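You operate a simulated robot arm through the tools that you are given. There is no shell and no other tool. Be economical: measure what you need, move in short steps, check, and stop when the job is done.

Carry out the task below with a simulated robot arm. There is one attempt and no reset: what you move stays moved.

## Task
Fill the blue spout pack to the HIGH line and the yellow one to the LOW line.
Fine: Stand the blue one in the green tray; leave the yellow one in the holder, spout aside, nothing spilt. Set down upright: blue spout pack.

It is judged by the outcome, as a careful person would: the job done as asked, and still so three seconds after it is handed in. It fails if anything else is knocked over, pushed out of place, dropped, spilled or broken.

## Robot
A 6-joint arm with a two-finger gripper, hanging from a carriage that runs on a gantry, over the field with the corners [-2.096, 0.306], [-2.096, -1.074], [0.004, -1.073], [0.004, 0.307] (x, y) and turns from -321 to 367 degrees about z. Base frame: it is fixed where the carriage stands at the start and does not move with it; the origin is on the floor, on the carriage's upright axis, x ahead of it, y to its left, z up. Readings come in m, degrees, newtons and seconds.
With the tool pointing down near the work surface it reaches from about 0.1 to 0.44 m from the robot's upright axis, wherever it stands. Its first joint turns from -166.0 to 166.0 degrees. Places, roughly: gel knob [0.4, 0.4, 0.8]; inside of the green tray [0.2, 0.1, 0.8]; pack holder [0.4, 0.3, 0.8]; spout [0.4, 0.4, 1]; spout lever [0.5, 0.3, 1]. Payload 2.45 kg.
Tool frame: the origin (TCP) lies between the finger pads and is the grasp point; the fingertips stand 0.026 m ahead of it; z points along the fingers, y is the line along which they close. Largest opening 0.096 m; the body of the gripper starts 0.069 m behind the TCP.
Orientation is told as [roll, pitch, yaw] about the base's x, y, z axes, in that order, counted from this pose: with the fingers straight down and closing along the base's y, the tool's x points along the base's -x, its y along +y and its z along -z.

## Interface
- The arm moves only by the tool move_arm. Its argument "moves" is one flat list of numbers, 7 for each row, row after row: the shift along the base's x, y, z in m, then the turn, a rotation vector about the base's x, y, z in degrees, then the gripper command, from -1 (fully open) to 1 (shut), values between in proportion. In form: [tx, ty, tz, ax, ay, az, fingers, tx, ty, tz, ax, ay, az, fingers, ...]. A call has 1 to 10 rows; each row is the pose to reach, as a shift and turn from the pose commanded when the call began. A row lasts 0.2 s, in which the tool goes at most 0.05 m and 8.6 degrees; a call with a longer step from one row to the next is refused whole, and so is a gripper value outside its range. A pose out of reach is approached as far as the arm can. The call stops where the force on the tool passes 80 N (or 10 N more than at its start, if that is more) or the arm is blocked; 0.2 s more then pass. The fingers move at their own pace and stop on an object; they squeeze with about 39 N. The grip force told is the motor's: it shows also when the fingers shut on nothing. Time passes only in rows, and 0.2 s behind the last, so rows that repeat a pose let the fingers close. It gives the time, the measured TCP pose, the force on the tool (base axes), the opening and the grip force at its end, in the units of the frame above (readings bear some noise), with the torque about the TCP (base axes, N m) and any sound that the robot's microphone picked up.
- Cameras (640 x 400 px; columns grow to the right, rows downward): "scene" is now at [0.2379, 0.0469, 1.792]; the picture's right is [0.79, -0.61, 0.00], its down [-0.56, -0.72, -0.41] and it looks along [0.25, 0.32, -0.91] (base axes); focal length 295 px, centre (320, 200). "wrist" rides on the gripper at [0.082, 0.003, -0.098] in the tool frame; the picture's right is [-0.04, 1.00, 0.00], its down [-0.73, -0.03, -0.68] and it looks along [-0.68, -0.03, 0.73] (tool axes); focal length 256 px, centre (320, 200). There is no depth. A picture from a camera that has moved, and an enlarged one, comes with that camera's place and axes in the base frame and with its lens.
- snapshot(camera): a new picture of that camera. The clock stands still meanwhile.
- lift_body(by): slides the trunk up (or, below 0, down) by that many m; the arm and the scene camera ride with it, the base frame stays. It gives what a move gives, with no picture.
- roll_base(legs): drives the robot by 1 to 6 legs, each [ahead, left, turn to the left] in m, m and degrees, along the robot's own axes; the way and the turn of a leg run together, so that a leg with both is an arc; at most 1.5 m and 180 degrees a leg. The arm and the cameras ride along, it lands a little off, and it stops where it bumps. It keeps to its track: a leg is cut to what the track allows. It gives what a move gives.
- pan_tilt(pan, tilt): turns the head with the scene camera to pan (to the left, within 155 degrees either way) and tilt (down, from -29 to 69), counted from straight ahead of the robot. It gives what a move gives.
- enlarge(camera, box): a new picture of the part [left, top, right, bottom] of that camera's present view, enlarged. The clock stands still meanwhile.
- finish_job(): hands the job in; it is judged then, once.

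Work in short steps. Places have to be worked out from the pictures, the camera data and where the tool is seen: move nearer, look again, correct. Check each grasp and each placing, and mend what went wrong. You have 120 turns and 98 pictures in all, those below and enlarged ones among them. Open the gripper and draw the arm clear of the work before you hand the job in, unless the task says otherwise; then end with one line.

The tools are called after "Call:" by a JSON object that holds its "fn" and its "kwargs". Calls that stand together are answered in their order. move_arm: Moves the arm, as the interface text tells. Its arguments: {"type":"object","properties":{"moves":{"type":"array","items":{"type":"number"}}},"required":["moves"]} The other tools are called the same way: lift_body (by) slides the trunk up or down; roll_base (legs) drives the base; pan_tilt (pan, tilt) turns the head that bears the scene camera; snapshot (camera) takes a picture; enlarge (camera, box) takes an enlarged picture of a part of a camera's view; finish_job () hands the job in.

At the start:

```text
t: 0.0
tcp_pos: [0.2939, 0.251, 1.0013]
tool_rot: [0.1, 0.0, 0.0]
wrist_force: [-0.7, 0.0, -0.5]
torque: [0.0, 0.01, 0.01]
finger_gap: 0.0959
gripper_force: 0.0
trunk travel left (down, up): [-0.525, 0.077]
robot x, y, heading: [-0.0014, -0.0031, 0.1]
head pan, tilt: [52.1, 66.0]
```

scene: 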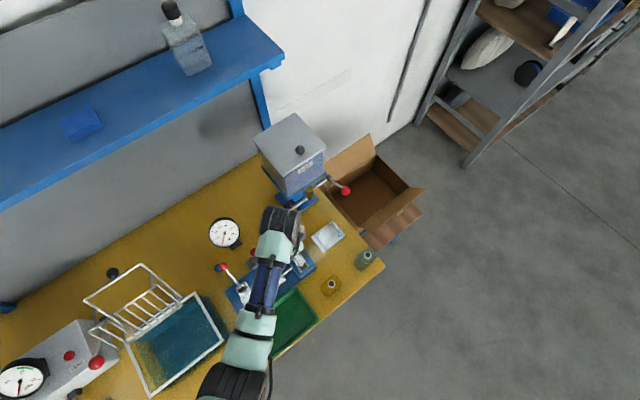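
wrist: 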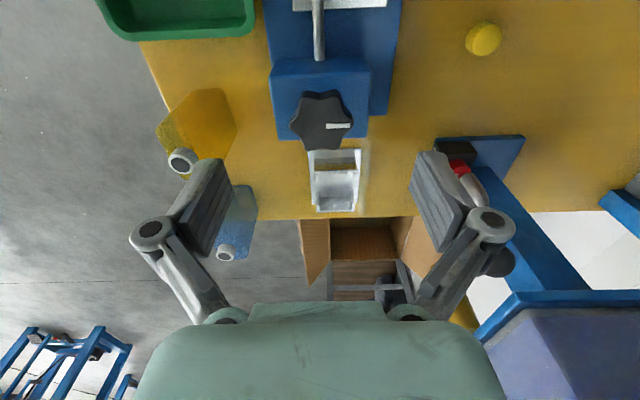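

The arm blocks part of the scene view, so I'll take closer looks at the table first.

Call:
{"fn": "enlarge", "kwargs": {"camera": "scene", "box": [200, 90, 440, 340]}}

Call:
{"fn": "enlarge", "kwargs": {"camera": "wrist", "box": [90, 0, 560, 290]}}

```text
1.60 times, centred on (320, 215) of scene
camera zoom: at [0.2379, 0.0469, 1.792], right [0.79, -0.61, 0.0], down [-0.56, -0.72, -0.41], along [0.25, 0.32, -0.91], focal length 472 px, centre (320, 176)
```

zoom: 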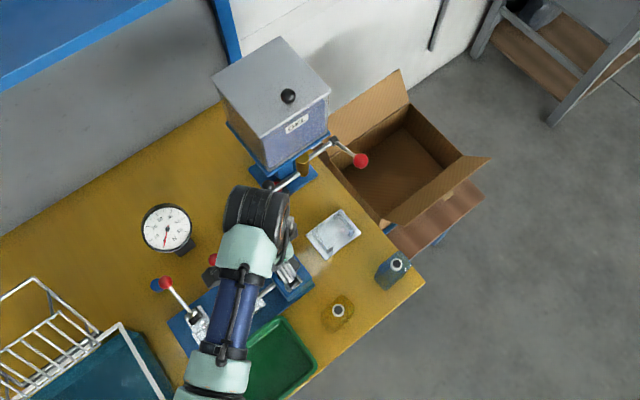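

```text
1.36 times, centred on (325, 145) of wrist
camera zoom: at [0.2129, 0.2535, 1.0975], right [0.04, 1.0, 0.0], down [0.73, -0.03, 0.68], along [0.68, -0.03, -0.73], focal length 349 px, centre (313, 275)
```

zoom: 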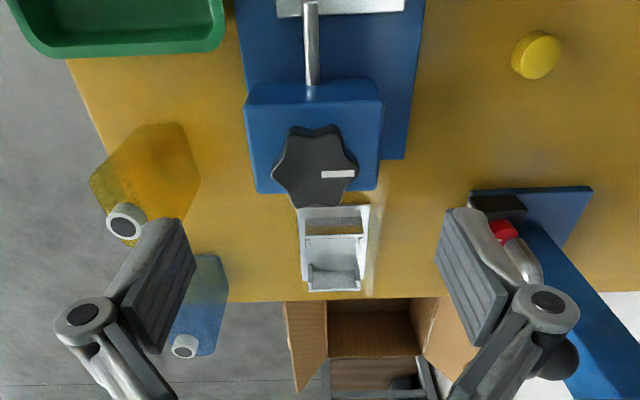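

I'll turn the carriage so the arm clears the view, and pan the head back toward the table.

Call:
{"fn": "roll_base", "kwargs": {"legs": [[0, 0, -70]]}}

Call:
{"fn": "pan_tilt", "kwargs": {"pan": 115, "tilt": 62}}

Call:
{"fn": "snapshot", "kwargs": {"camera": "scene"}}

```text
t: 3.5
tcp_pos: [0.3365, -0.1914, 1.0]
tool_rot: [0.0, 0.0, -70.3]
wrist_force: [-0.2, 0.0, -0.4]
torque: [0.02, 0.03, -0.03]
finger_gap: 0.0961
gripper_force: 0.0
trunk travel left (down, up): [-0.525, 0.077]
robot x, y, heading: [0.0032, 0.0007, -70.2]
head pan, tilt: [52.1, 66.0]
```

```text
t: 4.8
tcp_pos: [0.3364, -0.1926, 0.9987]
tool_rot: [0.0, 0.0, -70.2]
wrist_force: [0.4, 0.5, -0.2]
torque: [0.02, 0.0, 0.0]
finger_gap: 0.0961
gripper_force: 0.1
trunk travel left (down, up): [-0.525, 0.077]
robot x, y, heading: [-0.0025, 0.0039, -70.1]
head pan, tilt: [115.0, 62.0]
```

```text
93 pictures are left
camera scene: at [0.1149, -0.1429, 1.7964], right [0.7, -0.71, 0.0], down [-0.63, -0.62, -0.47], along [0.33, 0.33, -0.88], focal length 295 px, centre (320, 200)
```

scene: 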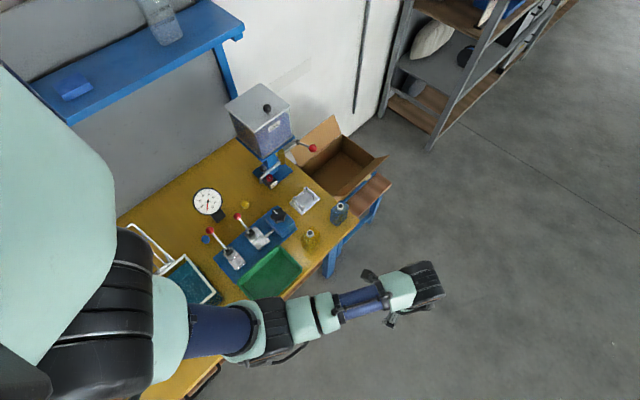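

Call:
{"fn": "enlarge", "kwargs": {"camera": "scene", "box": [170, 80, 370, 205]}}

Call:
{"fn": "enlarge", "kwargs": {"camera": "scene", "box": [180, 175, 360, 300]}}

```text
3.20 times, centred on (270, 142) of scene
camera zoom: at [0.1149, -0.1429, 1.7964], right [0.7, -0.71, 0.0], down [-0.63, -0.62, -0.47], along [0.33, 0.33, -0.88], focal length 943 px, centre (480, 384)
```

zoom: 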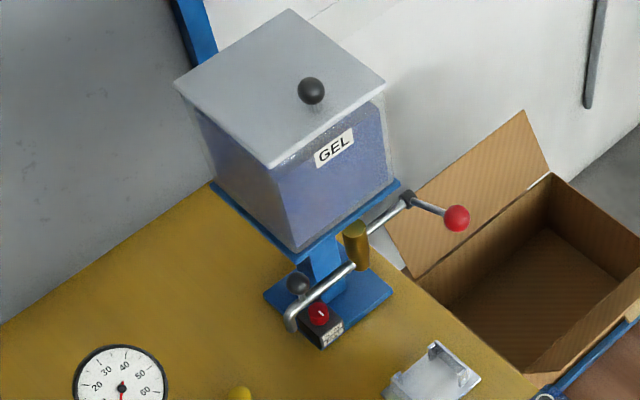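

```text
3.20 times, centred on (270, 238) of scene
camera zoom: at [0.1149, -0.1429, 1.7964], right [0.7, -0.71, 0.0], down [-0.63, -0.62, -0.47], along [0.33, 0.33, -0.88], focal length 943 px, centre (480, 80)
```

zoom: 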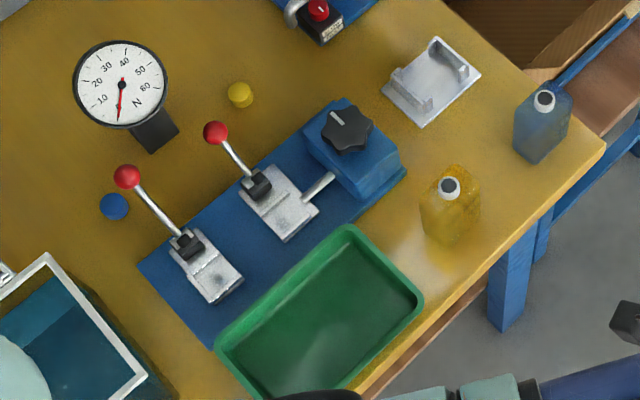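

The gel dispenser has a swing spout with a red-ball lever, and the knob seems to be on the black box at its base. I'll go back for a closer look with the wrist camera.

Call:
{"fn": "roll_base", "kwargs": {"legs": [[0, 0, 50]]}}

Call:
{"fn": "snapshot", "kwargs": {"camera": "wrist"}}

```text
t: 7.4
tcp_pos: [0.3625, 0.1337, 0.9998]
tool_rot: [0.0, 0.0, -20.2]
wrist_force: [0.0, -1.1, 0.1]
torque: [0.0, -0.01, 0.0]
finger_gap: 0.096
gripper_force: 0.1
trunk travel left (down, up): [-0.525, 0.077]
robot x, y, heading: [-0.001, -0.0026, -20.3]
head pan, tilt: [115.0, 62.0]
```

```text
90 pictures are left
camera wrist: at [0.2876, 0.1645, 1.0976], right [0.38, 0.92, 0.0], down [0.68, -0.28, 0.68], along [0.63, -0.26, -0.73], focal length 256 px, centre (320, 200)
```

wrist: 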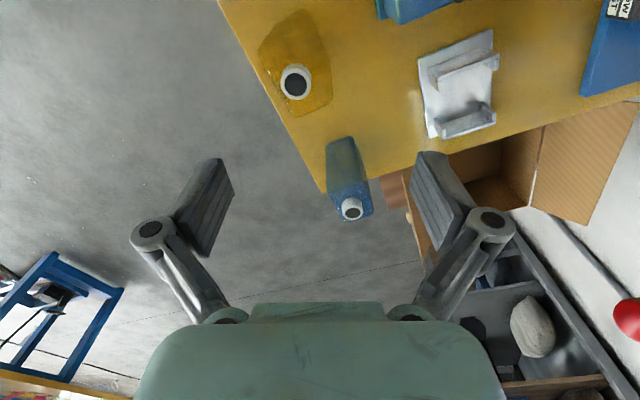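

Both packs stand upright near the front edge. I'll back the tool off in front of them and turn it, then tilt it so I can see the packs from the side.

Call:
{"fn": "move_arm", "kwargs": {"moves": [-0.005, -0.025, 0, 0, 0, 8, -1, -0.01, -0.05, 0, 0, 0, 16, -1, -0.015, -0.08, 0, 0, 0, 24, -1, -0.02, -0.11, 0, 0, 0, 32, -1, -0.03, -0.13, 0, 0, 0, 40, -1, -0.04, -0.15, 0, 0, 0, 48, -1, -0.05, -0.15, 0, 0, 0, 56, -1, -0.06, -0.15, 0, 0, 0, 64, -1]}}

Call:
{"fn": "snapshot", "kwargs": {"camera": "wrist"}}

```text
t: 9.2
tcp_pos: [0.3028, -0.0162, 0.9998]
tool_rot: [0.0, 0.0, 44.0]
wrist_force: [-0.1, 0.1, -0.7]
torque: [0.0, -0.03, 0.0]
finger_gap: 0.0961
gripper_force: 0.0
trunk travel left (down, up): [-0.525, 0.077]
robot x, y, heading: [0.0039, -0.0026, -20.2]
head pan, tilt: [115.0, 62.0]
```

```text
89 pictures are left
camera wrist: at [0.2423, -0.0714, 1.0974], right [-0.67, 0.75, 0.0], down [0.55, 0.49, 0.68], along [0.51, 0.45, -0.73], focal length 256 px, centre (320, 200)
```

wrist: 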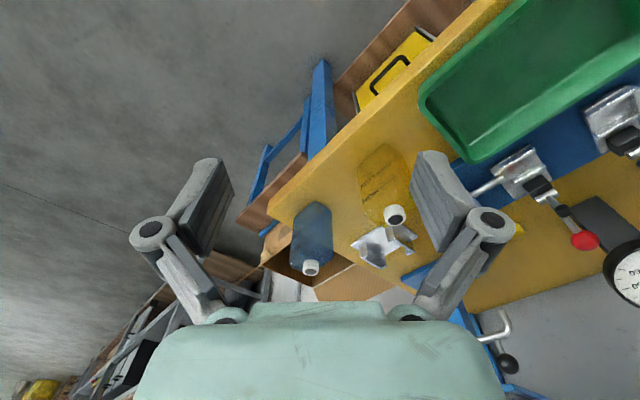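

The lines are just visible on the yellow pack. Next I tilt the tool and lower it for a side view.

Call:
{"fn": "move_arm", "kwargs": {"moves": [0, -0.0, -0.02, 5.5, -5.76, 0, -1, 0, 0, -0.04, 11, -11.5, 0, -1, 0, 0, -0.06, 16.5, -17.3, 0, -1, 0, 0, -0.08, 22, -23, 0, -1, 0, 0, -0.1, 25, -26, 0, -1]}}

Call:
{"fn": "snapshot", "kwargs": {"camera": "wrist"}}

```text
t: 10.4
tcp_pos: [0.3027, -0.0171, 0.9006]
tool_rot: [-0.1, -36.2, 43.9]
wrist_force: [-0.7, 0.3, 0.6]
torque: [0.03, 0.01, -0.05]
finger_gap: 0.096
gripper_force: 0.1
trunk travel left (down, up): [-0.525, 0.077]
robot x, y, heading: [-0.0023, -0.0008, -19.9]
head pan, tilt: [115.0, 62.0]
```

```text
88 pictures are left
camera wrist: at [0.2115, -0.1003, 0.9306], right [-0.67, 0.74, 0.02], down [0.16, 0.11, 0.98], along [0.73, 0.66, -0.19], focal length 256 px, centre (320, 200)
```

wrist: 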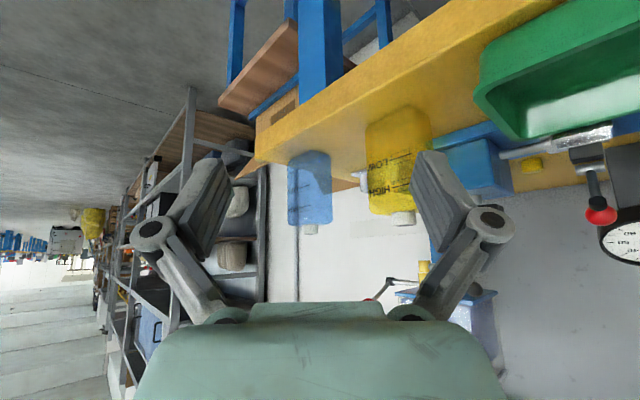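

Call:
{"fn": "enlarge", "kwargs": {"camera": "wrist", "box": [270, 90, 450, 245]}}

Call:
{"fn": "enlarge", "kwargs": {"camera": "wrist", "box": [340, 220, 520, 375]}}

```text
2.58 times, centred on (360, 168) of wrist
camera zoom: at [0.2115, -0.1003, 0.9306], right [-0.67, 0.74, 0.02], down [0.16, 0.11, 0.98], along [0.73, 0.66, -0.19], focal length 661 px, centre (217, 284)
```

zoom: 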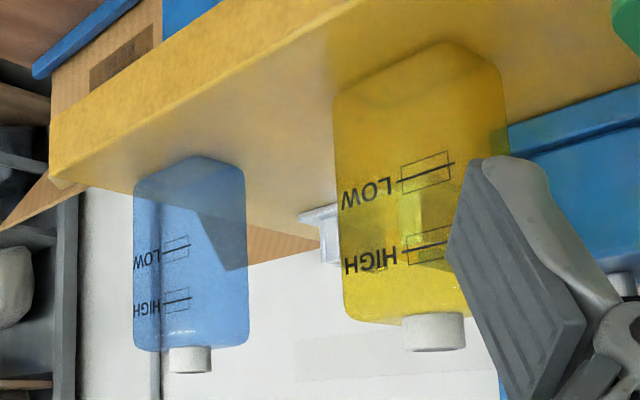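

```text
2.58 times, centred on (430, 298) of wrist
camera zoom: at [0.2115, -0.1003, 0.9306], right [-0.67, 0.74, 0.02], down [0.16, 0.11, 0.98], along [0.73, 0.66, -0.19], focal length 661 px, centre (36, -52)
```

zoom: 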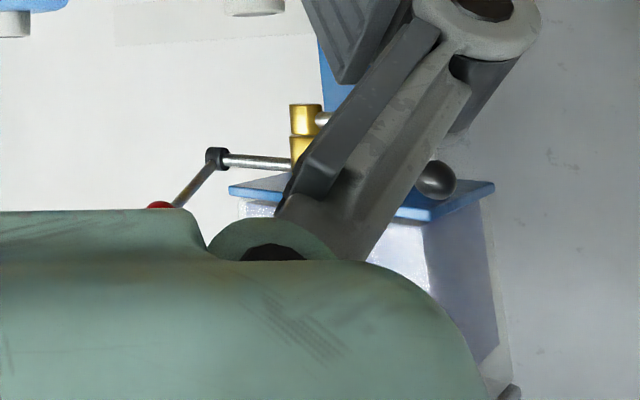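

Each line sits inside a tolerance box. Now I'll raise the tool and look at the dispenser from the front.

Call:
{"fn": "move_arm", "kwargs": {"moves": [0.0, 0, 0.03, 0, 0, 8, -1, 0.01, 0.01, 0.06, 0, 0, 16, -1, 0.02, 0.02, 0.09, 0, 0, 24, -1, 0.03, 0.03, 0.11, 0, 0, 32, -1, 0.04, 0.05, 0.12, 0, 0, 40, -1, 0.05, 0.07, 0.12, 0, 0, 46, -1]}}

Call:
{"fn": "snapshot", "kwargs": {"camera": "wrist"}}

```text
t: 11.8
tcp_pos: [0.3523, 0.0554, 1.02]
tool_rot: [0.1, -36.1, 90.1]
wrist_force: [-0.2, 0.1, 0.2]
torque: [-0.02, -0.06, 0.0]
finger_gap: 0.0961
gripper_force: 0.0
trunk travel left (down, up): [-0.525, 0.077]
robot x, y, heading: [-0.0023, -0.0027, -20.2]
head pan, tilt: [115.0, 62.0]
```

```text
85 pictures are left
camera wrist: at [0.3499, -0.0699, 1.0508], right [-1.0, 0.03, 0.02], down [0.03, 0.19, 0.98], along [0.03, 0.98, -0.19], focal length 256 px, centre (320, 200)
```

wrist: 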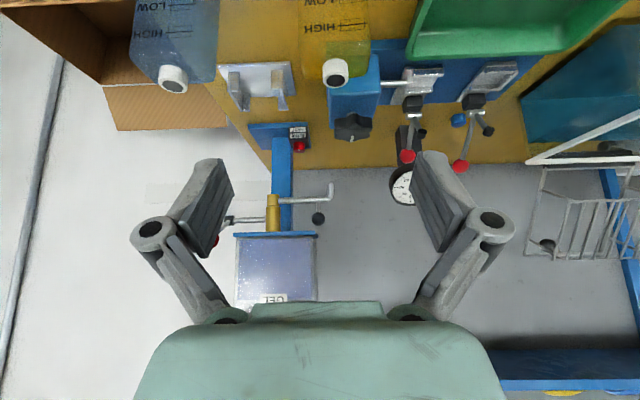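

Call:
{"fn": "enlarge", "kwargs": {"camera": "wrist", "box": [200, 110, 360, 240]}}

Call:
{"fn": "enlarge", "kwargs": {"camera": "wrist", "box": [260, 110, 330, 165]}}

Call:
{"fn": "enlarge", "kwargs": {"camera": "wrist", "box": [120, 0, 380, 120]}}

```text
3.08 times, centred on (280, 175) of wrist
camera zoom: at [0.3499, -0.0699, 1.0508], right [-1.0, 0.03, 0.02], down [0.03, 0.19, 0.98], along [0.03, 0.98, -0.19], focal length 788 px, centre (443, 277)
```

zoom: 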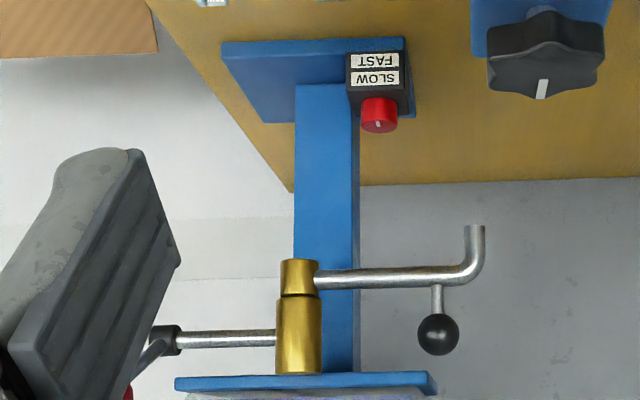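

```text
7.27 times, centred on (295, 138) of wrist
camera zoom: at [0.3499, -0.0699, 1.0508], right [-1.0, 0.03, 0.02], down [0.03, 0.19, 0.98], along [0.03, 0.98, -0.19], focal length 1862 px, centre (502, 654)
```

zoom: 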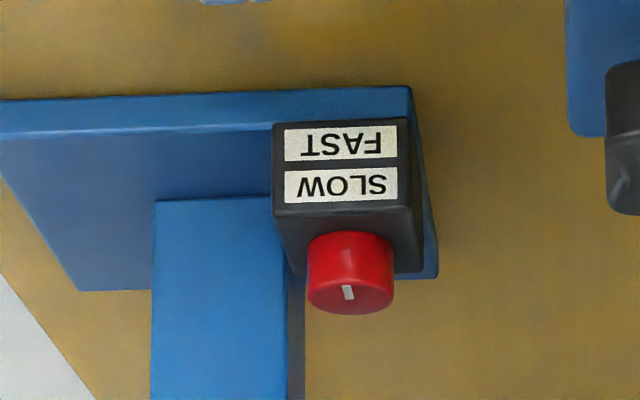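

```text
2.46 times, centred on (250, 60) of wrist
camera zoom: at [0.3499, -0.0699, 1.0508], right [-1.0, 0.03, 0.02], down [0.03, 0.19, 0.98], along [0.03, 0.98, -0.19], focal length 630 px, centre (492, 545)
```

zoom: 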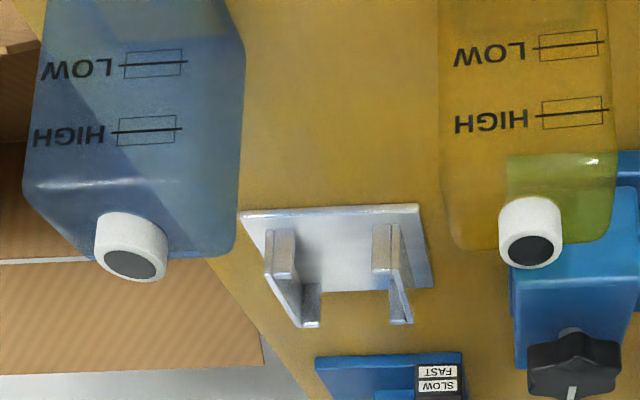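

The red knob selects SLOW or FAST. The black ball on the spout looks like the swing handle, and the red-ball crank looks like the valve lever. I'll do the blue pack first: turn the tool to face +x and shift the carriage in +y.

Call:
{"fn": "move_arm", "kwargs": {"moves": [0, -0.01, 0, 0, 0, -8.5, -1, 0, -0.02, 0.01, 0, 0, -17, -1, -0.01, -0.03, 0.02, 0, 0, -25.5, -1, -0.02, -0.04, 0.03, 0, 0, -34, -1, -0.03, -0.05, 0.03, 0, 0, -42.5, -1, -0.04, -0.055, 0.03, 0, 0, -51, -1, -0.05, -0.055, 0.03, 0, 0, -59.5, -1, -0.05, -0.055, 0.03, 0, 0, -68, -1, -0.05, -0.055, 0.03, 0, 0, -76.5, -1, -0.05, -0.055, 0.03, 0, 0, -85, -1]}}

Call:
{"fn": "roll_base", "kwargs": {"legs": [[-0.043, 0.12, 0]]}}

Call:
{"fn": "snapshot", "kwargs": {"camera": "wrist"}}

```text
t: 14.0
tcp_pos: [0.3028, -0.0005, 1.0504]
tool_rot: [0.0, -36.1, 4.8]
wrist_force: [0.2, -0.6, 0.0]
torque: [0.02, -0.01, 0.01]
finger_gap: 0.0958
gripper_force: 0.1
trunk travel left (down, up): [-0.525, 0.077]
robot x, y, heading: [0.0015, 0.0036, -20.0]
head pan, tilt: [115.0, 62.0]
```

```text
t: 15.3
tcp_pos: [0.3049, 0.1265, 1.0501]
tool_rot: [0.1, -36.1, 4.8]
wrist_force: [0.0, -0.2, -1.1]
torque: [-0.05, 0.01, -0.01]
finger_gap: 0.0961
gripper_force: 0.0
trunk travel left (down, up): [-0.525, 0.077]
robot x, y, heading: [-0.0001, 0.1271, -20.2]
head pan, tilt: [115.0, 62.0]
```

```text
81 pictures are left
camera wrist: at [0.1807, 0.1179, 1.0808], right [-0.05, 1.0, 0.02], down [0.19, -0.01, 0.98], along [0.98, 0.06, -0.19], focal length 256 px, centre (320, 200)
```

wrist: 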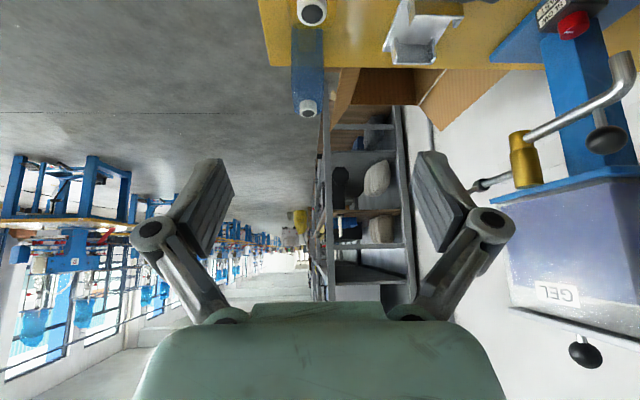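

Blue pack centre is about (0.478, 0.124), with a thickness near 0.044 m along y. I'll move above it, tilted about 18° with the fingers closing along y.

Call:
{"fn": "move_arm", "kwargs": {"moves": [0.035, 0, 0, -0.2, 5, -1.5, -1, 0.07, 0, 0, -0.4, 10, -3, -1, 0.105, 0, 0, -0.6, 15, -4, -1, 0.14, 0, 0, -0.75, 18, -4.8, -1, 0.173, -0.002, 0, -0.75, 18, -4.8, -1, 0.173, -0.002, -0.03, -0.75, 18, -4.8, -1, 0.173, -0.002, -0.05, -0.75, 18, -4.8, -1]}}

Call:
{"fn": "snapshot", "kwargs": {"camera": "wrist"}}

```text
t: 16.9
tcp_pos: [0.4766, 0.1248, 1.0003]
tool_rot: [0.0, -18.1, 0.1]
wrist_force: [-0.4, -0.1, 0.2]
torque: [0.0, 0.04, 0.02]
finger_gap: 0.0962
gripper_force: 0.0
trunk travel left (down, up): [-0.525, 0.077]
robot x, y, heading: [0.0005, 0.126, -19.9]
head pan, tilt: [115.0, 62.0]
```

```text
80 pictures are left
camera wrist: at [0.3693, 0.1266, 1.0678], right [0.04, 1.0, 0.01], down [0.49, -0.03, 0.87], along [0.87, -0.03, -0.49], focal length 256 px, centre (320, 200)
```

wrist: 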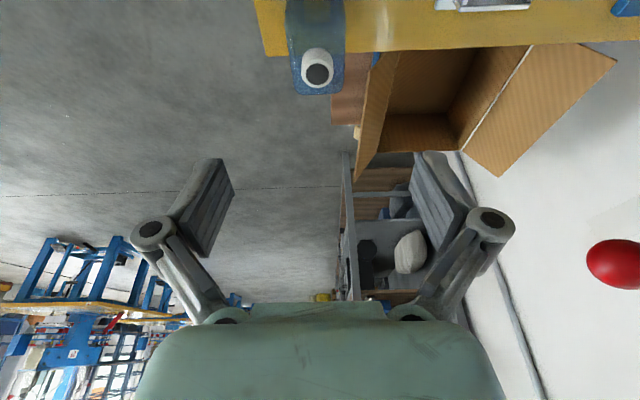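

The readings agree on the position and the arm reaches it. I descend to z≈0.878, so the tips pass well below the pack's shoulder.

Call:
{"fn": "move_arm", "kwargs": {"moves": [0, -0.001, -0.04, 0, 0, 0, -1, -0.001, -0.002, -0.08, 0, 0, 0, -1, -0.002, -0.002, -0.11, 0, 0, 0, -1, -0.002, -0.002, -0.122, 0, 0, 0, -1, -0.002, -0.002, -0.122, 0, 0, 0, -1]}}

Call:
{"fn": "snapshot", "kwargs": {"camera": "wrist"}}

```text
t: 18.1
tcp_pos: [0.4745, 0.121, 0.8775]
tool_rot: [0.0, -18.1, 0.0]
wrist_force: [0.4, -0.7, -0.5]
torque: [-0.03, -0.01, 0.0]
finger_gap: 0.0958
gripper_force: 0.0
trunk travel left (down, up): [-0.525, 0.077]
robot x, y, heading: [0.0017, 0.1273, -19.9]
head pan, tilt: [115.0, 62.0]
```

```text
79 pictures are left
camera wrist: at [0.3667, 0.1231, 0.9453], right [0.04, 1.0, 0.01], down [0.49, -0.03, 0.87], along [0.87, -0.03, -0.49], focal length 256 px, centre (320, 200)
```

wrist: 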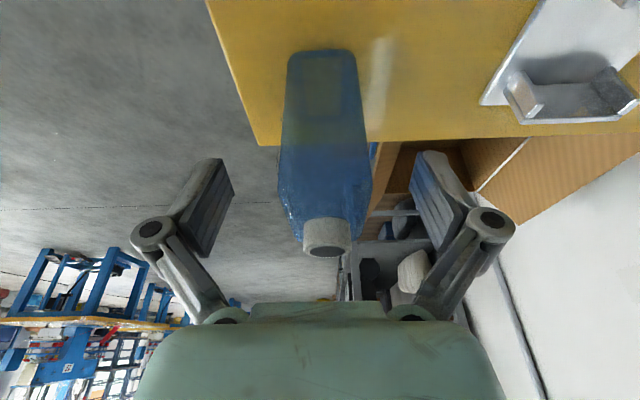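

The pack is centred between the fingers, so I close on it.

Call:
{"fn": "move_arm", "kwargs": {"moves": [0, 0, 0, 0, 0, 0, 0, 0, 0, 0, 0, 0, 0, 1, 0, 0, 0, 0, 0, 0, 1, 0, 0, 0, 0, 0, 0, 1, 0, 0, 0, 0, 0, 0, 1]}}

Call:
{"fn": "snapshot", "kwargs": {"camera": "wrist"}}

```text
t: 19.3
tcp_pos: [0.4747, 0.1206, 0.8785]
tool_rot: [0.0, -18.1, 0.0]
wrist_force: [-0.1, 0.4, 3.5]
torque: [0.12, -0.03, 0.02]
finger_gap: 0.0389
gripper_force: 39.3
trunk travel left (down, up): [-0.525, 0.077]
robot x, y, heading: [0.0016, 0.1247, -20.1]
head pan, tilt: [115.0, 62.0]
```

```text
78 pictures are left
camera wrist: at [0.3668, 0.1232, 0.9455], right [0.04, 1.0, 0.01], down [0.49, -0.03, 0.87], along [0.87, -0.03, -0.49], focal length 256 px, centre (320, 200)
```

wrist: 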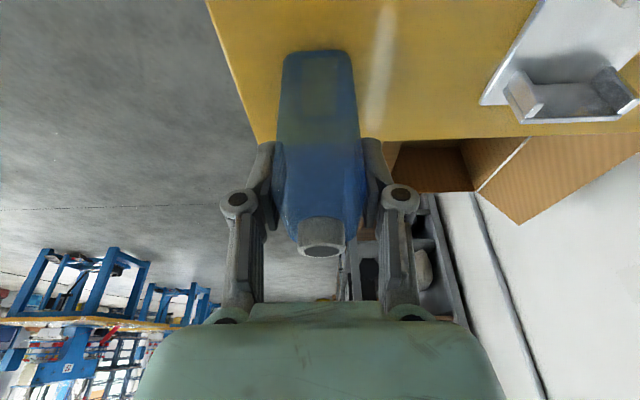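

It's gripped, with a gap of 0.039 and full force. I'll lift it clear and look toward the holder.

Call:
{"fn": "move_arm", "kwargs": {"moves": [0, 0, 0.03, 0, 0, 0, 1, 0, 0, 0.06, 0, 0, 0, 1, 0, 0, 0.08, 0, 0, 0, 1]}}

Call:
{"fn": "snapshot", "kwargs": {"camera": "wrist"}}

Call:
{"fn": "snapshot", "kwargs": {"camera": "scene"}}

```text
t: 20.1
tcp_pos: [0.4749, 0.1214, 0.9584]
tool_rot: [-0.1, -18.1, 0.0]
wrist_force: [-0.8, -0.3, -0.6]
torque: [0.0, 0.02, -0.03]
finger_gap: 0.039
gripper_force: 39.0
trunk travel left (down, up): [-0.525, 0.077]
robot x, y, heading: [0.0018, 0.1247, -19.8]
head pan, tilt: [115.0, 62.0]
```

```text
77 pictures are left
camera wrist: at [0.3667, 0.1236, 1.0254], right [0.04, 1.0, 0.01], down [0.49, -0.03, 0.87], along [0.87, -0.03, -0.49], focal length 256 px, centre (320, 200)
```

wrist: 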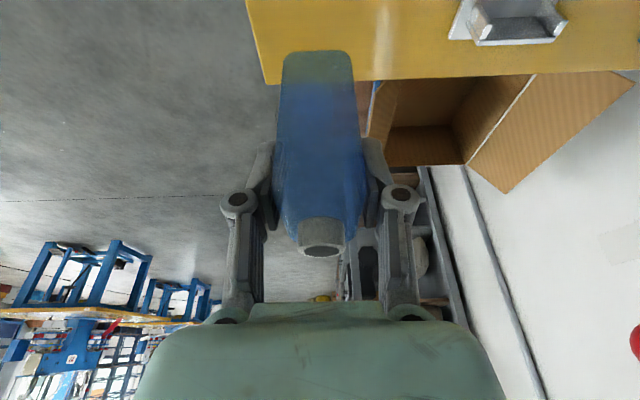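

```text
76 pictures are left
camera scene: at [0.1848, 0.122, 1.7963], right [1.0, 0.09, 0.0], down [0.08, -0.88, -0.47], along [-0.04, 0.47, -0.88], focal length 295 px, centre (320, 200)
```

scene: 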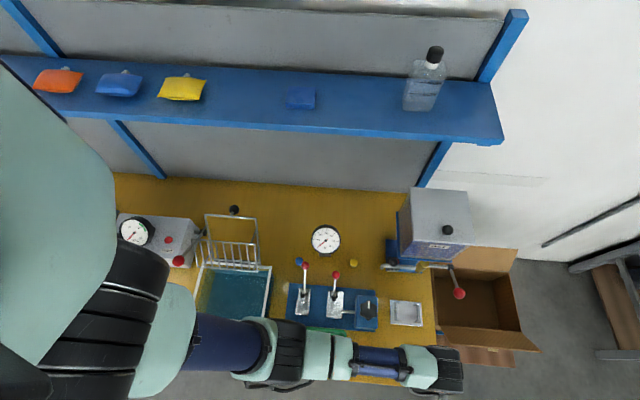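

Call:
{"fn": "enlarge", "kwargs": {"camera": "scene", "box": [370, 220, 490, 340]}}

```text
3.33 times, centred on (430, 280) of scene
camera zoom: at [0.1848, 0.122, 1.7963], right [1.0, 0.09, 0.0], down [0.08, -0.88, -0.47], along [-0.04, 0.47, -0.88], focal length 983 px, centre (-47, -67)
```

zoom: 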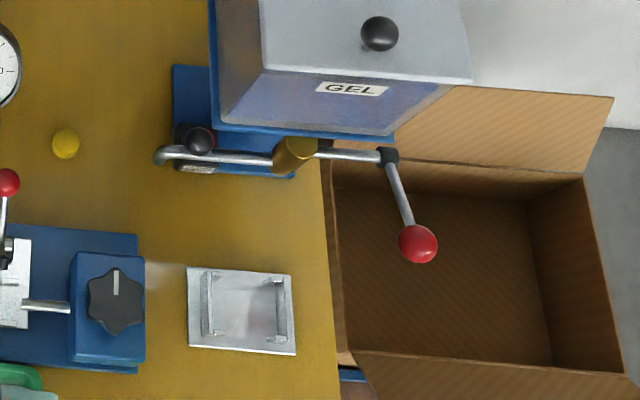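

Holder centre is about (0.449, 0.268). I'll shift the carriage to y≈0.2, with the pack still high, to see the holder better.

Call:
{"fn": "roll_base", "kwargs": {"legs": [[-0.027, 0.0705, 0]]}}

Call:
{"fn": "enlarge", "kwargs": {"camera": "wrist", "box": [320, 0, 560, 150]}}

```text
t: 21.1
tcp_pos: [0.4739, 0.1975, 0.9577]
tool_rot: [0.0, -18.1, -0.1]
wrist_force: [0.8, -0.1, 0.0]
torque: [0.02, -0.02, 0.01]
finger_gap: 0.039
gripper_force: 38.6
trunk travel left (down, up): [-0.525, 0.077]
robot x, y, heading: [0.0018, 0.2024, -20.2]
head pan, tilt: [115.0, 62.0]
```

```text
2.67 times, centred on (440, 75) of wrist
camera zoom: at [0.3659, 0.1987, 1.0252], right [0.04, 1.0, 0.01], down [0.49, -0.03, 0.87], along [0.87, -0.03, -0.49], focal length 683 px, centre (0, 533)
```

zoom: 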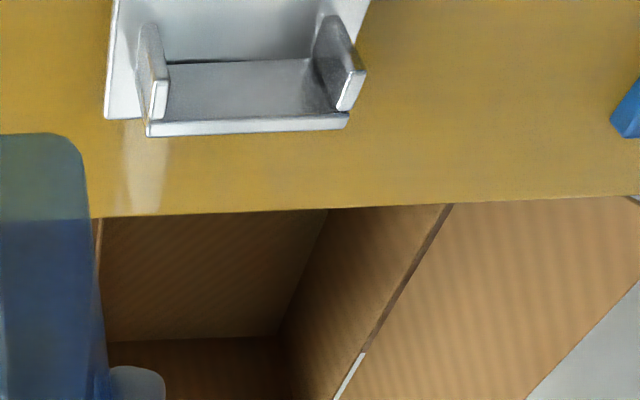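

The holder is a pocket between two C-cheeks, about 0.06 × 0.05 m inside and centred near (0.449, 0.269). I'll shift over to it while staying high.

Call:
{"fn": "roll_base", "kwargs": {"legs": [[-0.022, 0.064, 0]]}}

Call:
{"fn": "snapshot", "kwargs": {"camera": "wrist"}}

Call:
{"fn": "snapshot", "kwargs": {"camera": "scene"}}

```text
t: 22.2
tcp_pos: [0.4761, 0.2653, 0.9572]
tool_rot: [0.0, -18.1, 0.1]
wrist_force: [0.1, 0.3, -0.2]
torque: [0.04, -0.02, -0.01]
finger_gap: 0.0391
gripper_force: 38.4
trunk travel left (down, up): [-0.525, 0.077]
robot x, y, heading: [0.0023, 0.2722, -19.8]
head pan, tilt: [115.0, 62.0]
```

```text
73 pictures are left
camera wrist: at [0.3674, 0.2672, 1.0252], right [0.04, 1.0, 0.01], down [0.49, -0.03, 0.87], along [0.87, -0.03, -0.49], focal length 256 px, centre (320, 200)
```

wrist: 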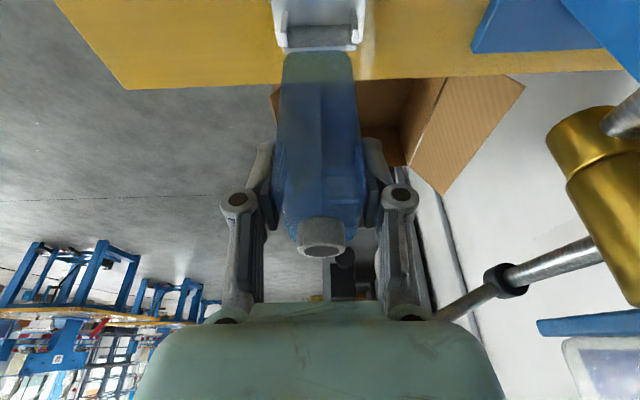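

```text
72 pictures are left
camera scene: at [0.1853, 0.2654, 1.7964], right [1.0, 0.09, 0.0], down [0.08, -0.88, -0.47], along [-0.04, 0.47, -0.88], focal length 295 px, centre (320, 200)
```

scene: 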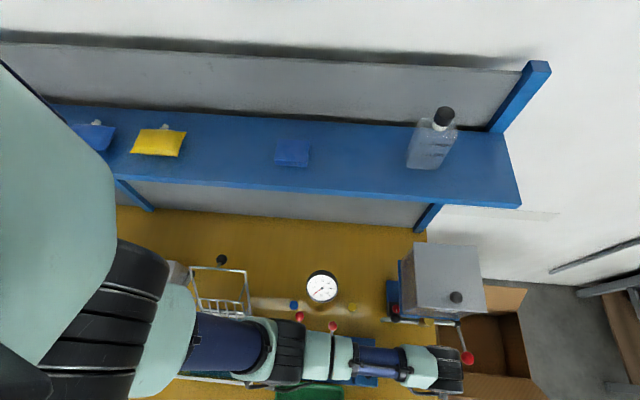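

Nearly aligned. I'll move back 0.03 in x, lower to just above the pocket, and check.

Call:
{"fn": "move_arm", "kwargs": {"moves": [-0.02, 0.002, 0, 0, 0, 0, 1, -0.03, 0.003, 0, 0, 0, 0, 1, -0.03, 0.003, -0.03, 0, 0, 0, 1, -0.03, 0.003, -0.04, 0, 0, 0, 1, -0.03, 0.003, -0.04, 0, 0, 0, 1]}}

Call:
{"fn": "enlarge", "kwargs": {"camera": "wrist", "box": [220, 0, 420, 125]}}

Call:
{"fn": "enlarge", "kwargs": {"camera": "scene", "box": [340, 290, 500, 400]}}

```text
t: 23.4
tcp_pos: [0.4455, 0.2676, 0.9176]
tool_rot: [0.0, -18.1, 0.0]
wrist_force: [-0.2, -1.1, -0.4]
torque: [-0.01, -0.01, -0.02]
finger_gap: 0.0386
gripper_force: 39.0
trunk travel left (down, up): [-0.525, 0.077]
robot x, y, heading: [0.004, 0.2699, -20.2]
head pan, tilt: [115.0, 62.0]
```

```text
3.20 times, centred on (320, 62) of wrist
camera zoom: at [0.3372, 0.2701, 0.9848], right [0.04, 1.0, 0.01], down [0.49, -0.03, 0.87], along [0.87, -0.03, -0.49], focal length 819 px, centre (320, 640)
```

zoom: 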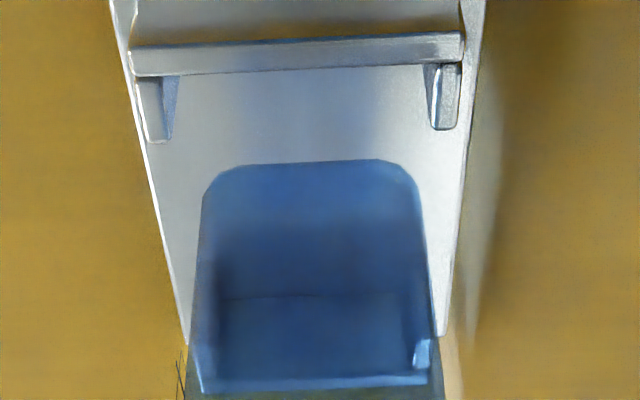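

```text
3.64 times, centred on (420, 345) of scene
camera zoom: at [0.1853, 0.2654, 1.7964], right [1.0, 0.09, 0.0], down [0.08, -0.88, -0.47], along [-0.04, 0.47, -0.88], focal length 1072 px, centre (-44, -327)
```

zoom: 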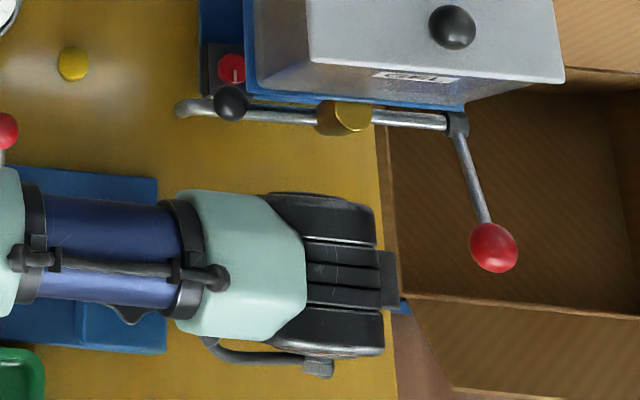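

By this camera the pocket sits about 2 mm lower in y and 2 mm back in x, so I correct that and descend in small steps.

Call:
{"fn": "move_arm", "kwargs": {"moves": [-0.002, -0.002, 0, 0, 0, 0, 1, -0.002, -0.002, -0.01, 0, 0, 0, 1, -0.002, -0.002, -0.018, 0, 0, 0, 1, -0.002, -0.002, -0.024, 0, 0, 0, 1, -0.002, -0.002, -0.024, 0, 0, 0, 1]}}

Call:
{"fn": "enlarge", "kwargs": {"camera": "wrist", "box": [220, 0, 420, 125]}}

```text
t: 24.6
tcp_pos: [0.4452, 0.2654, 0.8949]
tool_rot: [0.0, -18.2, 0.1]
wrist_force: [-5.4, -0.4, 32.8]
torque: [-0.03, -0.71, -0.02]
finger_gap: 0.0391
gripper_force: 39.5
trunk travel left (down, up): [-0.525, 0.077]
robot x, y, heading: [0.0004, 0.2676, -20.2]
head pan, tilt: [115.0, 62.0]
```

```text
3.20 times, centred on (320, 62) of wrist
camera zoom: at [0.3373, 0.2679, 0.9616], right [0.04, 1.0, 0.01], down [0.48, -0.03, 0.87], along [0.87, -0.03, -0.49], focal length 819 px, centre (320, 640)
```

zoom: 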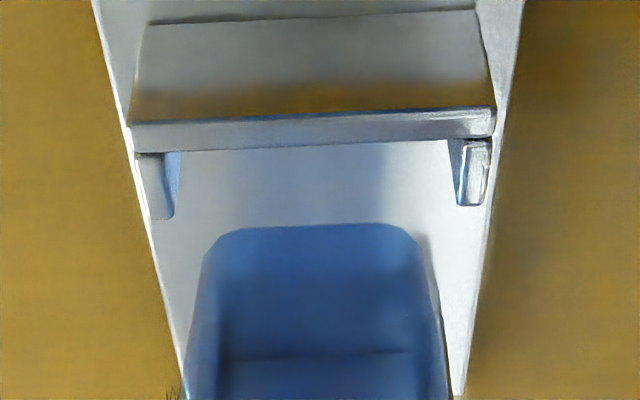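

Contact came from the far (+x) cheek: the pack sits about 1 cm too far in +x. I raise slightly, shift back 0.010, and try again.

Call:
{"fn": "move_arm", "kwargs": {"moves": [0, 0, 0.014, 0, 0, 0, 1, -0.01, 0, 0.014, 0, 0, 0, 1, -0.01, 0, 0.004, 0, 0, 0, 1, -0.01, 0, -0.003, 0, 0, 0, 1, -0.01, 0, -0.003, 0, 0, 0, 1]}}

Call:
{"fn": "enlarge", "kwargs": {"camera": "wrist", "box": [220, 0, 420, 125]}}

```text
t: 25.8
tcp_pos: [0.4336, 0.2668, 0.89]
tool_rot: [-0.1, -18.0, 0.1]
wrist_force: [0.5, 0.5, -0.9]
torque: [-0.02, -0.02, 0.02]
finger_gap: 0.0389
gripper_force: 39.0
trunk travel left (down, up): [-0.525, 0.077]
robot x, y, heading: [0.0024, 0.2696, -20.2]
head pan, tilt: [115.0, 62.0]
```

```text
3.20 times, centred on (320, 62) of wrist
camera zoom: at [0.325, 0.2683, 0.9581], right [0.04, 1.0, 0.01], down [0.49, -0.03, 0.87], along [0.87, -0.03, -0.49], focal length 819 px, centre (320, 640)
```

zoom: 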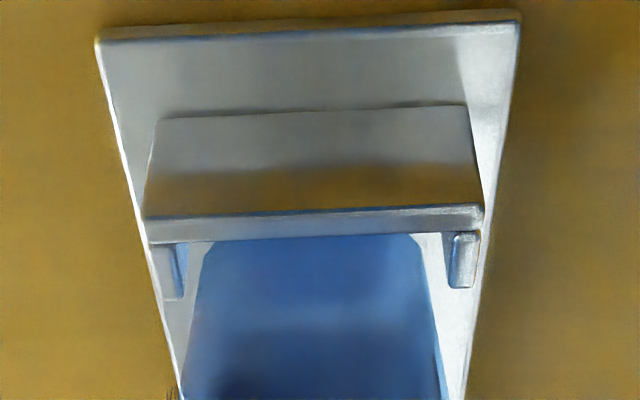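

It's entering the pocket freely. I continue down to seat it.

Call:
{"fn": "move_arm", "kwargs": {"moves": [0, 0, -0.004, 0, 0, 0, 1, 0, 0, -0.007, 0, 0, 0, 1, 0, 0, -0.007, 0, 0, 0, 1]}}

```text
t: 26.6
tcp_pos: [0.4339, 0.2667, 0.8845]
tool_rot: [0.1, -18.1, 0.1]
wrist_force: [1.3, 0.4, 0.4]
torque: [0.0, -0.05, -0.04]
finger_gap: 0.039
gripper_force: 39.1
trunk travel left (down, up): [-0.525, 0.077]
robot x, y, heading: [0.0004, 0.2717, -20.0]
head pan, tilt: [115.0, 62.0]
```

Call:
{"fn": "move_arm", "kwargs": {"moves": [0, 0, -0.002, 0, 0, 0, 1, 0, 0, -0.004, 0, 0, 0, 1, 0, 0, -0.004, 0, 0, 0, 1]}}

Call:
{"fn": "enlarge", "kwargs": {"camera": "wrist", "box": [220, 0, 420, 125]}}

```text
t: 27.4
tcp_pos: [0.435, 0.2662, 0.8786]
tool_rot: [0.0, -18.1, 0.1]
wrist_force: [2.4, -0.9, 0.8]
torque: [0.01, -0.1, -0.05]
finger_gap: 0.0387
gripper_force: 39.1
trunk travel left (down, up): [-0.525, 0.077]
robot x, y, heading: [-0.0009, 0.2657, -20.2]
head pan, tilt: [115.0, 62.0]
```

```text
3.20 times, centred on (320, 62) of wrist
camera zoom: at [0.3263, 0.2686, 0.9474], right [0.04, 1.0, 0.01], down [0.49, -0.03, 0.87], along [0.87, -0.03, -0.49], focal length 819 px, centre (320, 640)
```

zoom: 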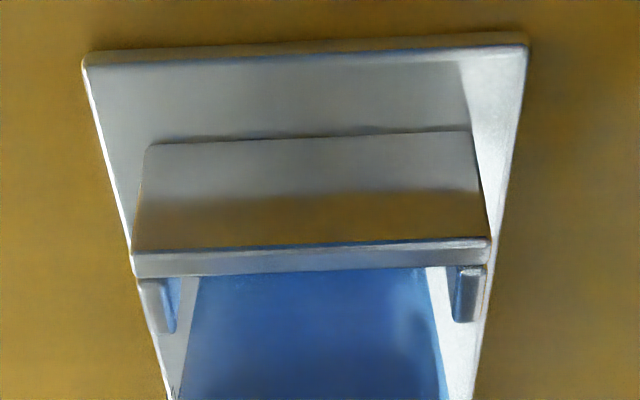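

No floor contact yet, so I go 4 mm further down.

Call:
{"fn": "move_arm", "kwargs": {"moves": [0.001, 0, -0.002, 0, 0, 0, 1, 0.001, 0, -0.004, 0, 0, 0, 1, 0.001, 0, -0.004, 0, 0, 0, 1]}}

```text
t: 28.2
tcp_pos: [0.4349, 0.2661, 0.8762]
tool_rot: [0.0, -18.1, 0.1]
wrist_force: [2.9, 0.3, 0.3]
torque: [0.0, -0.02, -0.05]
finger_gap: 0.0388
gripper_force: 39.2
trunk travel left (down, up): [-0.525, 0.077]
robot x, y, heading: [0.0006, 0.2723, -20.2]
head pan, tilt: [115.0, 62.0]
```

Call:
{"fn": "snapshot", "kwargs": {"camera": "wrist"}}

```text
66 pictures are left
camera wrist: at [0.327, 0.2684, 0.9434], right [0.04, 1.0, 0.01], down [0.49, -0.03, 0.87], along [0.87, -0.03, -0.49], focal length 256 px, centre (320, 200)
```

wrist: 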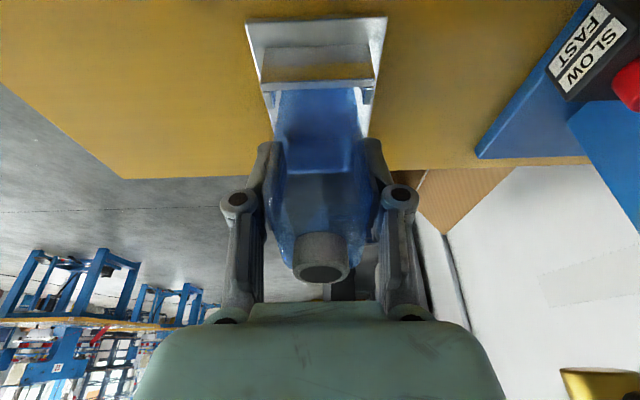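

The pack slid up about 8 mm in the grip during the earlier contact. I keep lowering gently until it seats.

Call:
{"fn": "move_arm", "kwargs": {"moves": [0.001, 0, -0.003, 0, 0, 0, 1, 0.001, 0, -0.006, 0, 0, 0, 1, 0.001, 0, -0.006, 0, 0, 0, 1]}}

```text
t: 29.0
tcp_pos: [0.438, 0.2658, 0.8713]
tool_rot: [0.0, -18.3, 0.2]
wrist_force: [-1.3, -0.3, 26.3]
torque: [0.01, 0.78, 0.01]
finger_gap: 0.0389
gripper_force: 39.3
trunk travel left (down, up): [-0.525, 0.077]
robot x, y, heading: [0.0013, 0.2702, -20.0]
head pan, tilt: [115.0, 62.0]
```

It's touching the floor of the holder. I ease off 2 mm, open, and let it settle.

Call:
{"fn": "move_arm", "kwargs": {"moves": [0, 0, 0.002, 0, 0, 0, 0.5, 0, 0, 0.002, 0, 0, 0, 0, 0, 0, 0.002, 0, 0, 0, -0.5, 0, 0, 0.002, 0, 0, 0, -1, 0, 0, 0.002, 0, 0, 0, -1]}}

Call:
{"fn": "snapshot", "kwargs": {"camera": "wrist"}}

```text
t: 30.2
tcp_pos: [0.4357, 0.2658, 0.8729]
tool_rot: [0.1, -18.0, 0.0]
wrist_force: [-0.6, -0.9, -0.7]
torque: [-0.02, -0.02, 0.01]
finger_gap: 0.0962
gripper_force: 0.1
trunk travel left (down, up): [-0.525, 0.077]
robot x, y, heading: [-0.0001, 0.2704, -20.3]
head pan, tilt: [115.0, 62.0]
```

```text
65 pictures are left
camera wrist: at [0.3275, 0.2682, 0.9392], right [0.04, 1.0, 0.01], down [0.49, -0.03, 0.87], along [0.87, -0.03, -0.49], focal length 256 px, centre (320, 200)
```

wrist: 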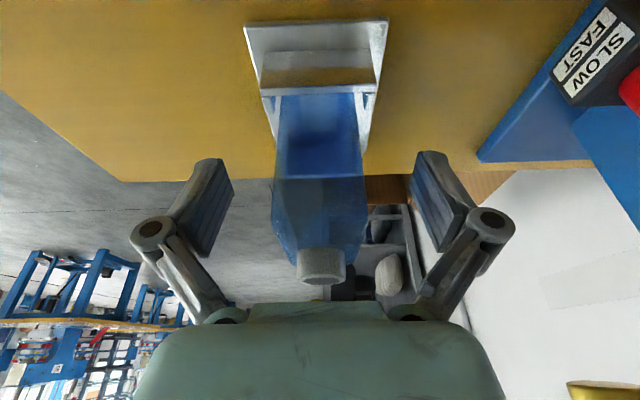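

The blue pack is seated upright in the holder. I'll go straight up, back the carriage off toward −y, and turn the tool to face +y for the spout handle.

Call:
{"fn": "move_arm", "kwargs": {"moves": [0, 0, 0.04, 0, 0, 0, -1, 0, 0, 0.08, 0, 0, 0, -1, 0, 0, 0.12, 0, 0, 0, -1, 0, 0, 0.15, 0, 0, 0, -1]}}

Call:
{"fn": "roll_base", "kwargs": {"legs": [[0.085, -0.235, 0]]}}

```text
t: 31.2
tcp_pos: [0.4338, 0.2666, 1.0225]
tool_rot: [0.0, -18.0, 0.1]
wrist_force: [-0.7, 0.6, 0.1]
torque: [0.01, 0.02, 0.01]
finger_gap: 0.0961
gripper_force: 0.0
trunk travel left (down, up): [-0.525, 0.077]
robot x, y, heading: [0.003, 0.2726, -20.4]
head pan, tilt: [115.0, 62.0]
```

```text
t: 33.0
tcp_pos: [0.4347, 0.0188, 1.0222]
tool_rot: [0.1, -18.1, 0.3]
wrist_force: [-0.5, 0.2, 0.0]
torque: [0.02, -0.03, 0.02]
finger_gap: 0.0962
gripper_force: 0.1
trunk travel left (down, up): [-0.525, 0.077]
robot x, y, heading: [-0.0006, 0.0203, -19.8]
head pan, tilt: [115.0, 62.0]
```

Call:
{"fn": "move_arm", "kwargs": {"moves": [-0.01, 0, 0.005, 0, 0, 8.5, -1, -0.02, 0, 0.01, 0, 0, 17, -1, -0.03, 0, 0.02, 0, 0, 25.5, -1, -0.04, 0, 0.03, 0, 0, 34, -1, -0.05, 0, 0.03, 0, 0, 42.5, -1, -0.06, 0.01, 0.03, 0, 0, 51, -1, -0.07, 0.02, 0.03, 0, 0, 59.5, -1, -0.07, 0.04, 0.03, 0, 0, 68, -1, -0.07, 0.06, 0.03, 0, 0, 76.5, -1, -0.07, 0.08, 0.03, 0, 0, 85, -1]}}

Call:
{"fn": "move_arm", "kwargs": {"moves": [0, 0.02, 0, 8, 0, 5, -1, 0, 0.04, 0, 16, 0, 5, -1]}}

Call:
{"fn": "snapshot", "kwargs": {"camera": "wrist"}}

Call:
{"fn": "snapshot", "kwargs": {"camera": "scene"}}

```text
t: 35.2
tcp_pos: [0.3652, 0.0987, 1.0528]
tool_rot: [-0.1, -18.2, 85.3]
wrist_force: [0.0, 0.1, -0.9]
torque: [0.02, -0.01, 0.0]
finger_gap: 0.0959
gripper_force: 0.0
trunk travel left (down, up): [-0.525, 0.077]
robot x, y, heading: [0.0026, 0.0219, -19.7]
head pan, tilt: [115.0, 62.0]
```

```text
refused: row 1 steps farther than a row can; nothing moved
```

```text
64 pictures are left
camera wrist: at [0.3528, -0.0099, 1.1194], right [-0.99, 0.12, 0.01], down [0.07, 0.48, 0.87], along [0.1, 0.87, -0.49], focal length 256 px, centre (320, 200)
```

wrist: 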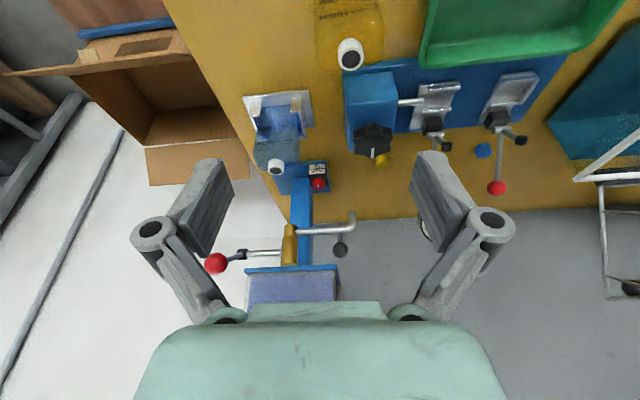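

```text
63 pictures are left
camera scene: at [0.1849, 0.0171, 1.7964], right [1.0, 0.09, 0.0], down [0.08, -0.88, -0.47], along [-0.04, 0.47, -0.88], focal length 295 px, centre (320, 200)
```

scene: 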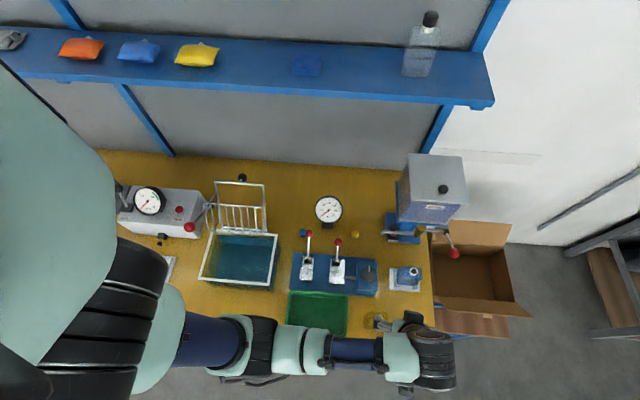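

Call:
{"fn": "enlarge", "kwargs": {"camera": "scene", "box": [370, 200, 470, 300]}}

Call:
{"fn": "enlarge", "kwargs": {"camera": "wrist", "box": [180, 80, 400, 280]}}

```text
4.00 times, centred on (420, 250) of scene
camera zoom: at [0.1849, 0.0171, 1.7964], right [1.0, 0.09, 0.0], down [0.08, -0.88, -0.47], along [-0.04, 0.47, -0.88], focal length 1179 px, centre (-80, 0)
```

zoom: 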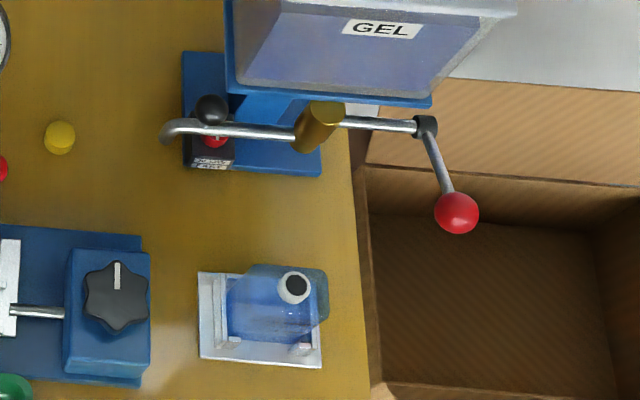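

```text
2.00 times, centred on (290, 180) of wrist
camera zoom: at [0.3528, -0.0099, 1.1194], right [-0.99, 0.12, 0.01], down [0.07, 0.48, 0.87], along [0.1, 0.87, -0.49], focal length 512 px, centre (380, 240)
```

zoom: 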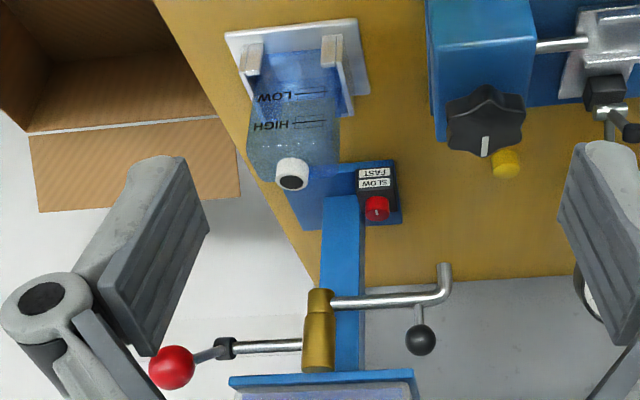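

Measured positions: spout handle ball about (0.369, 0.373, 0.994), pivot about (0.448, 0.371), tip radius about 0.10, which reaches the pack's cap once swung 90°. I'll tilt to 60° and pre-approach in front of the ball with a partly open gripper.

Call:
{"fn": "move_arm", "kwargs": {"moves": [0, 0.03, 0, 8.4, -0.34, 0.94, -0.25, 0.001, 0.06, -0.01, 16.8, -0.68, 1.88, -0.25, 0.002, 0.09, -0.02, 25.2, -1.0, 2.8, -0.25, 0.003, 0.13, -0.03, 33.6, -1.36, 3.76, -0.25, 0.003, 0.16, -0.04, 42, -1.7, 4.7, -0.25, 0.003, 0.185, -0.05, 42, -1.7, 4.7, -0.25]}}

Call:
{"fn": "snapshot", "kwargs": {"camera": "wrist"}}

Call:
{"fn": "enlarge", "kwargs": {"camera": "scene", "box": [350, 190, 490, 320]}}

```text
t: 36.6
tcp_pos: [0.3692, 0.2845, 1.0026]
tool_rot: [-0.1, -60.0, 90.2]
wrist_force: [0.2, 0.2, 0.1]
torque: [0.02, 0.0, 0.02]
finger_gap: 0.0598
gripper_force: 0.1
trunk travel left (down, up): [-0.525, 0.077]
robot x, y, heading: [0.0013, 0.0186, -20.0]
head pan, tilt: [115.0, 62.0]
```

```text
60 pictures are left
camera wrist: at [0.3657, 0.1567, 0.9797], right [-1.0, 0.02, 0.03], down [0.03, -0.22, 0.97], along [0.03, 0.97, 0.22], focal length 256 px, centre (320, 200)
```

wrist: 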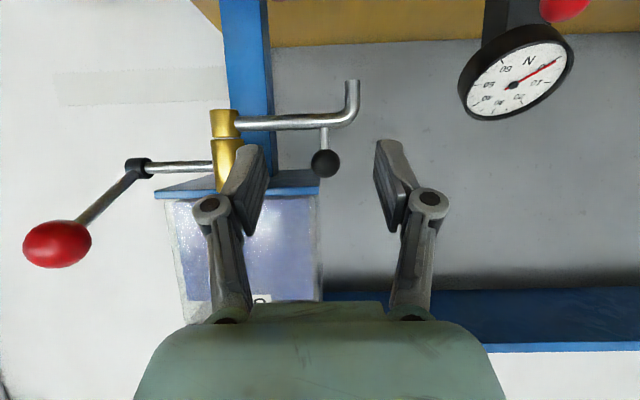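

```text
3.08 times, centred on (420, 255) of scene
camera zoom: at [0.185, 0.0171, 1.7964], right [1.0, 0.09, 0.0], down [0.08, -0.88, -0.47], along [-0.04, 0.47, -0.88], focal length 907 px, centre (12, 31)
```

zoom: 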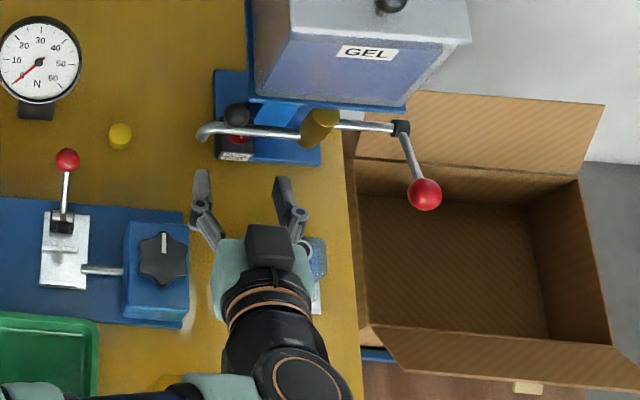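

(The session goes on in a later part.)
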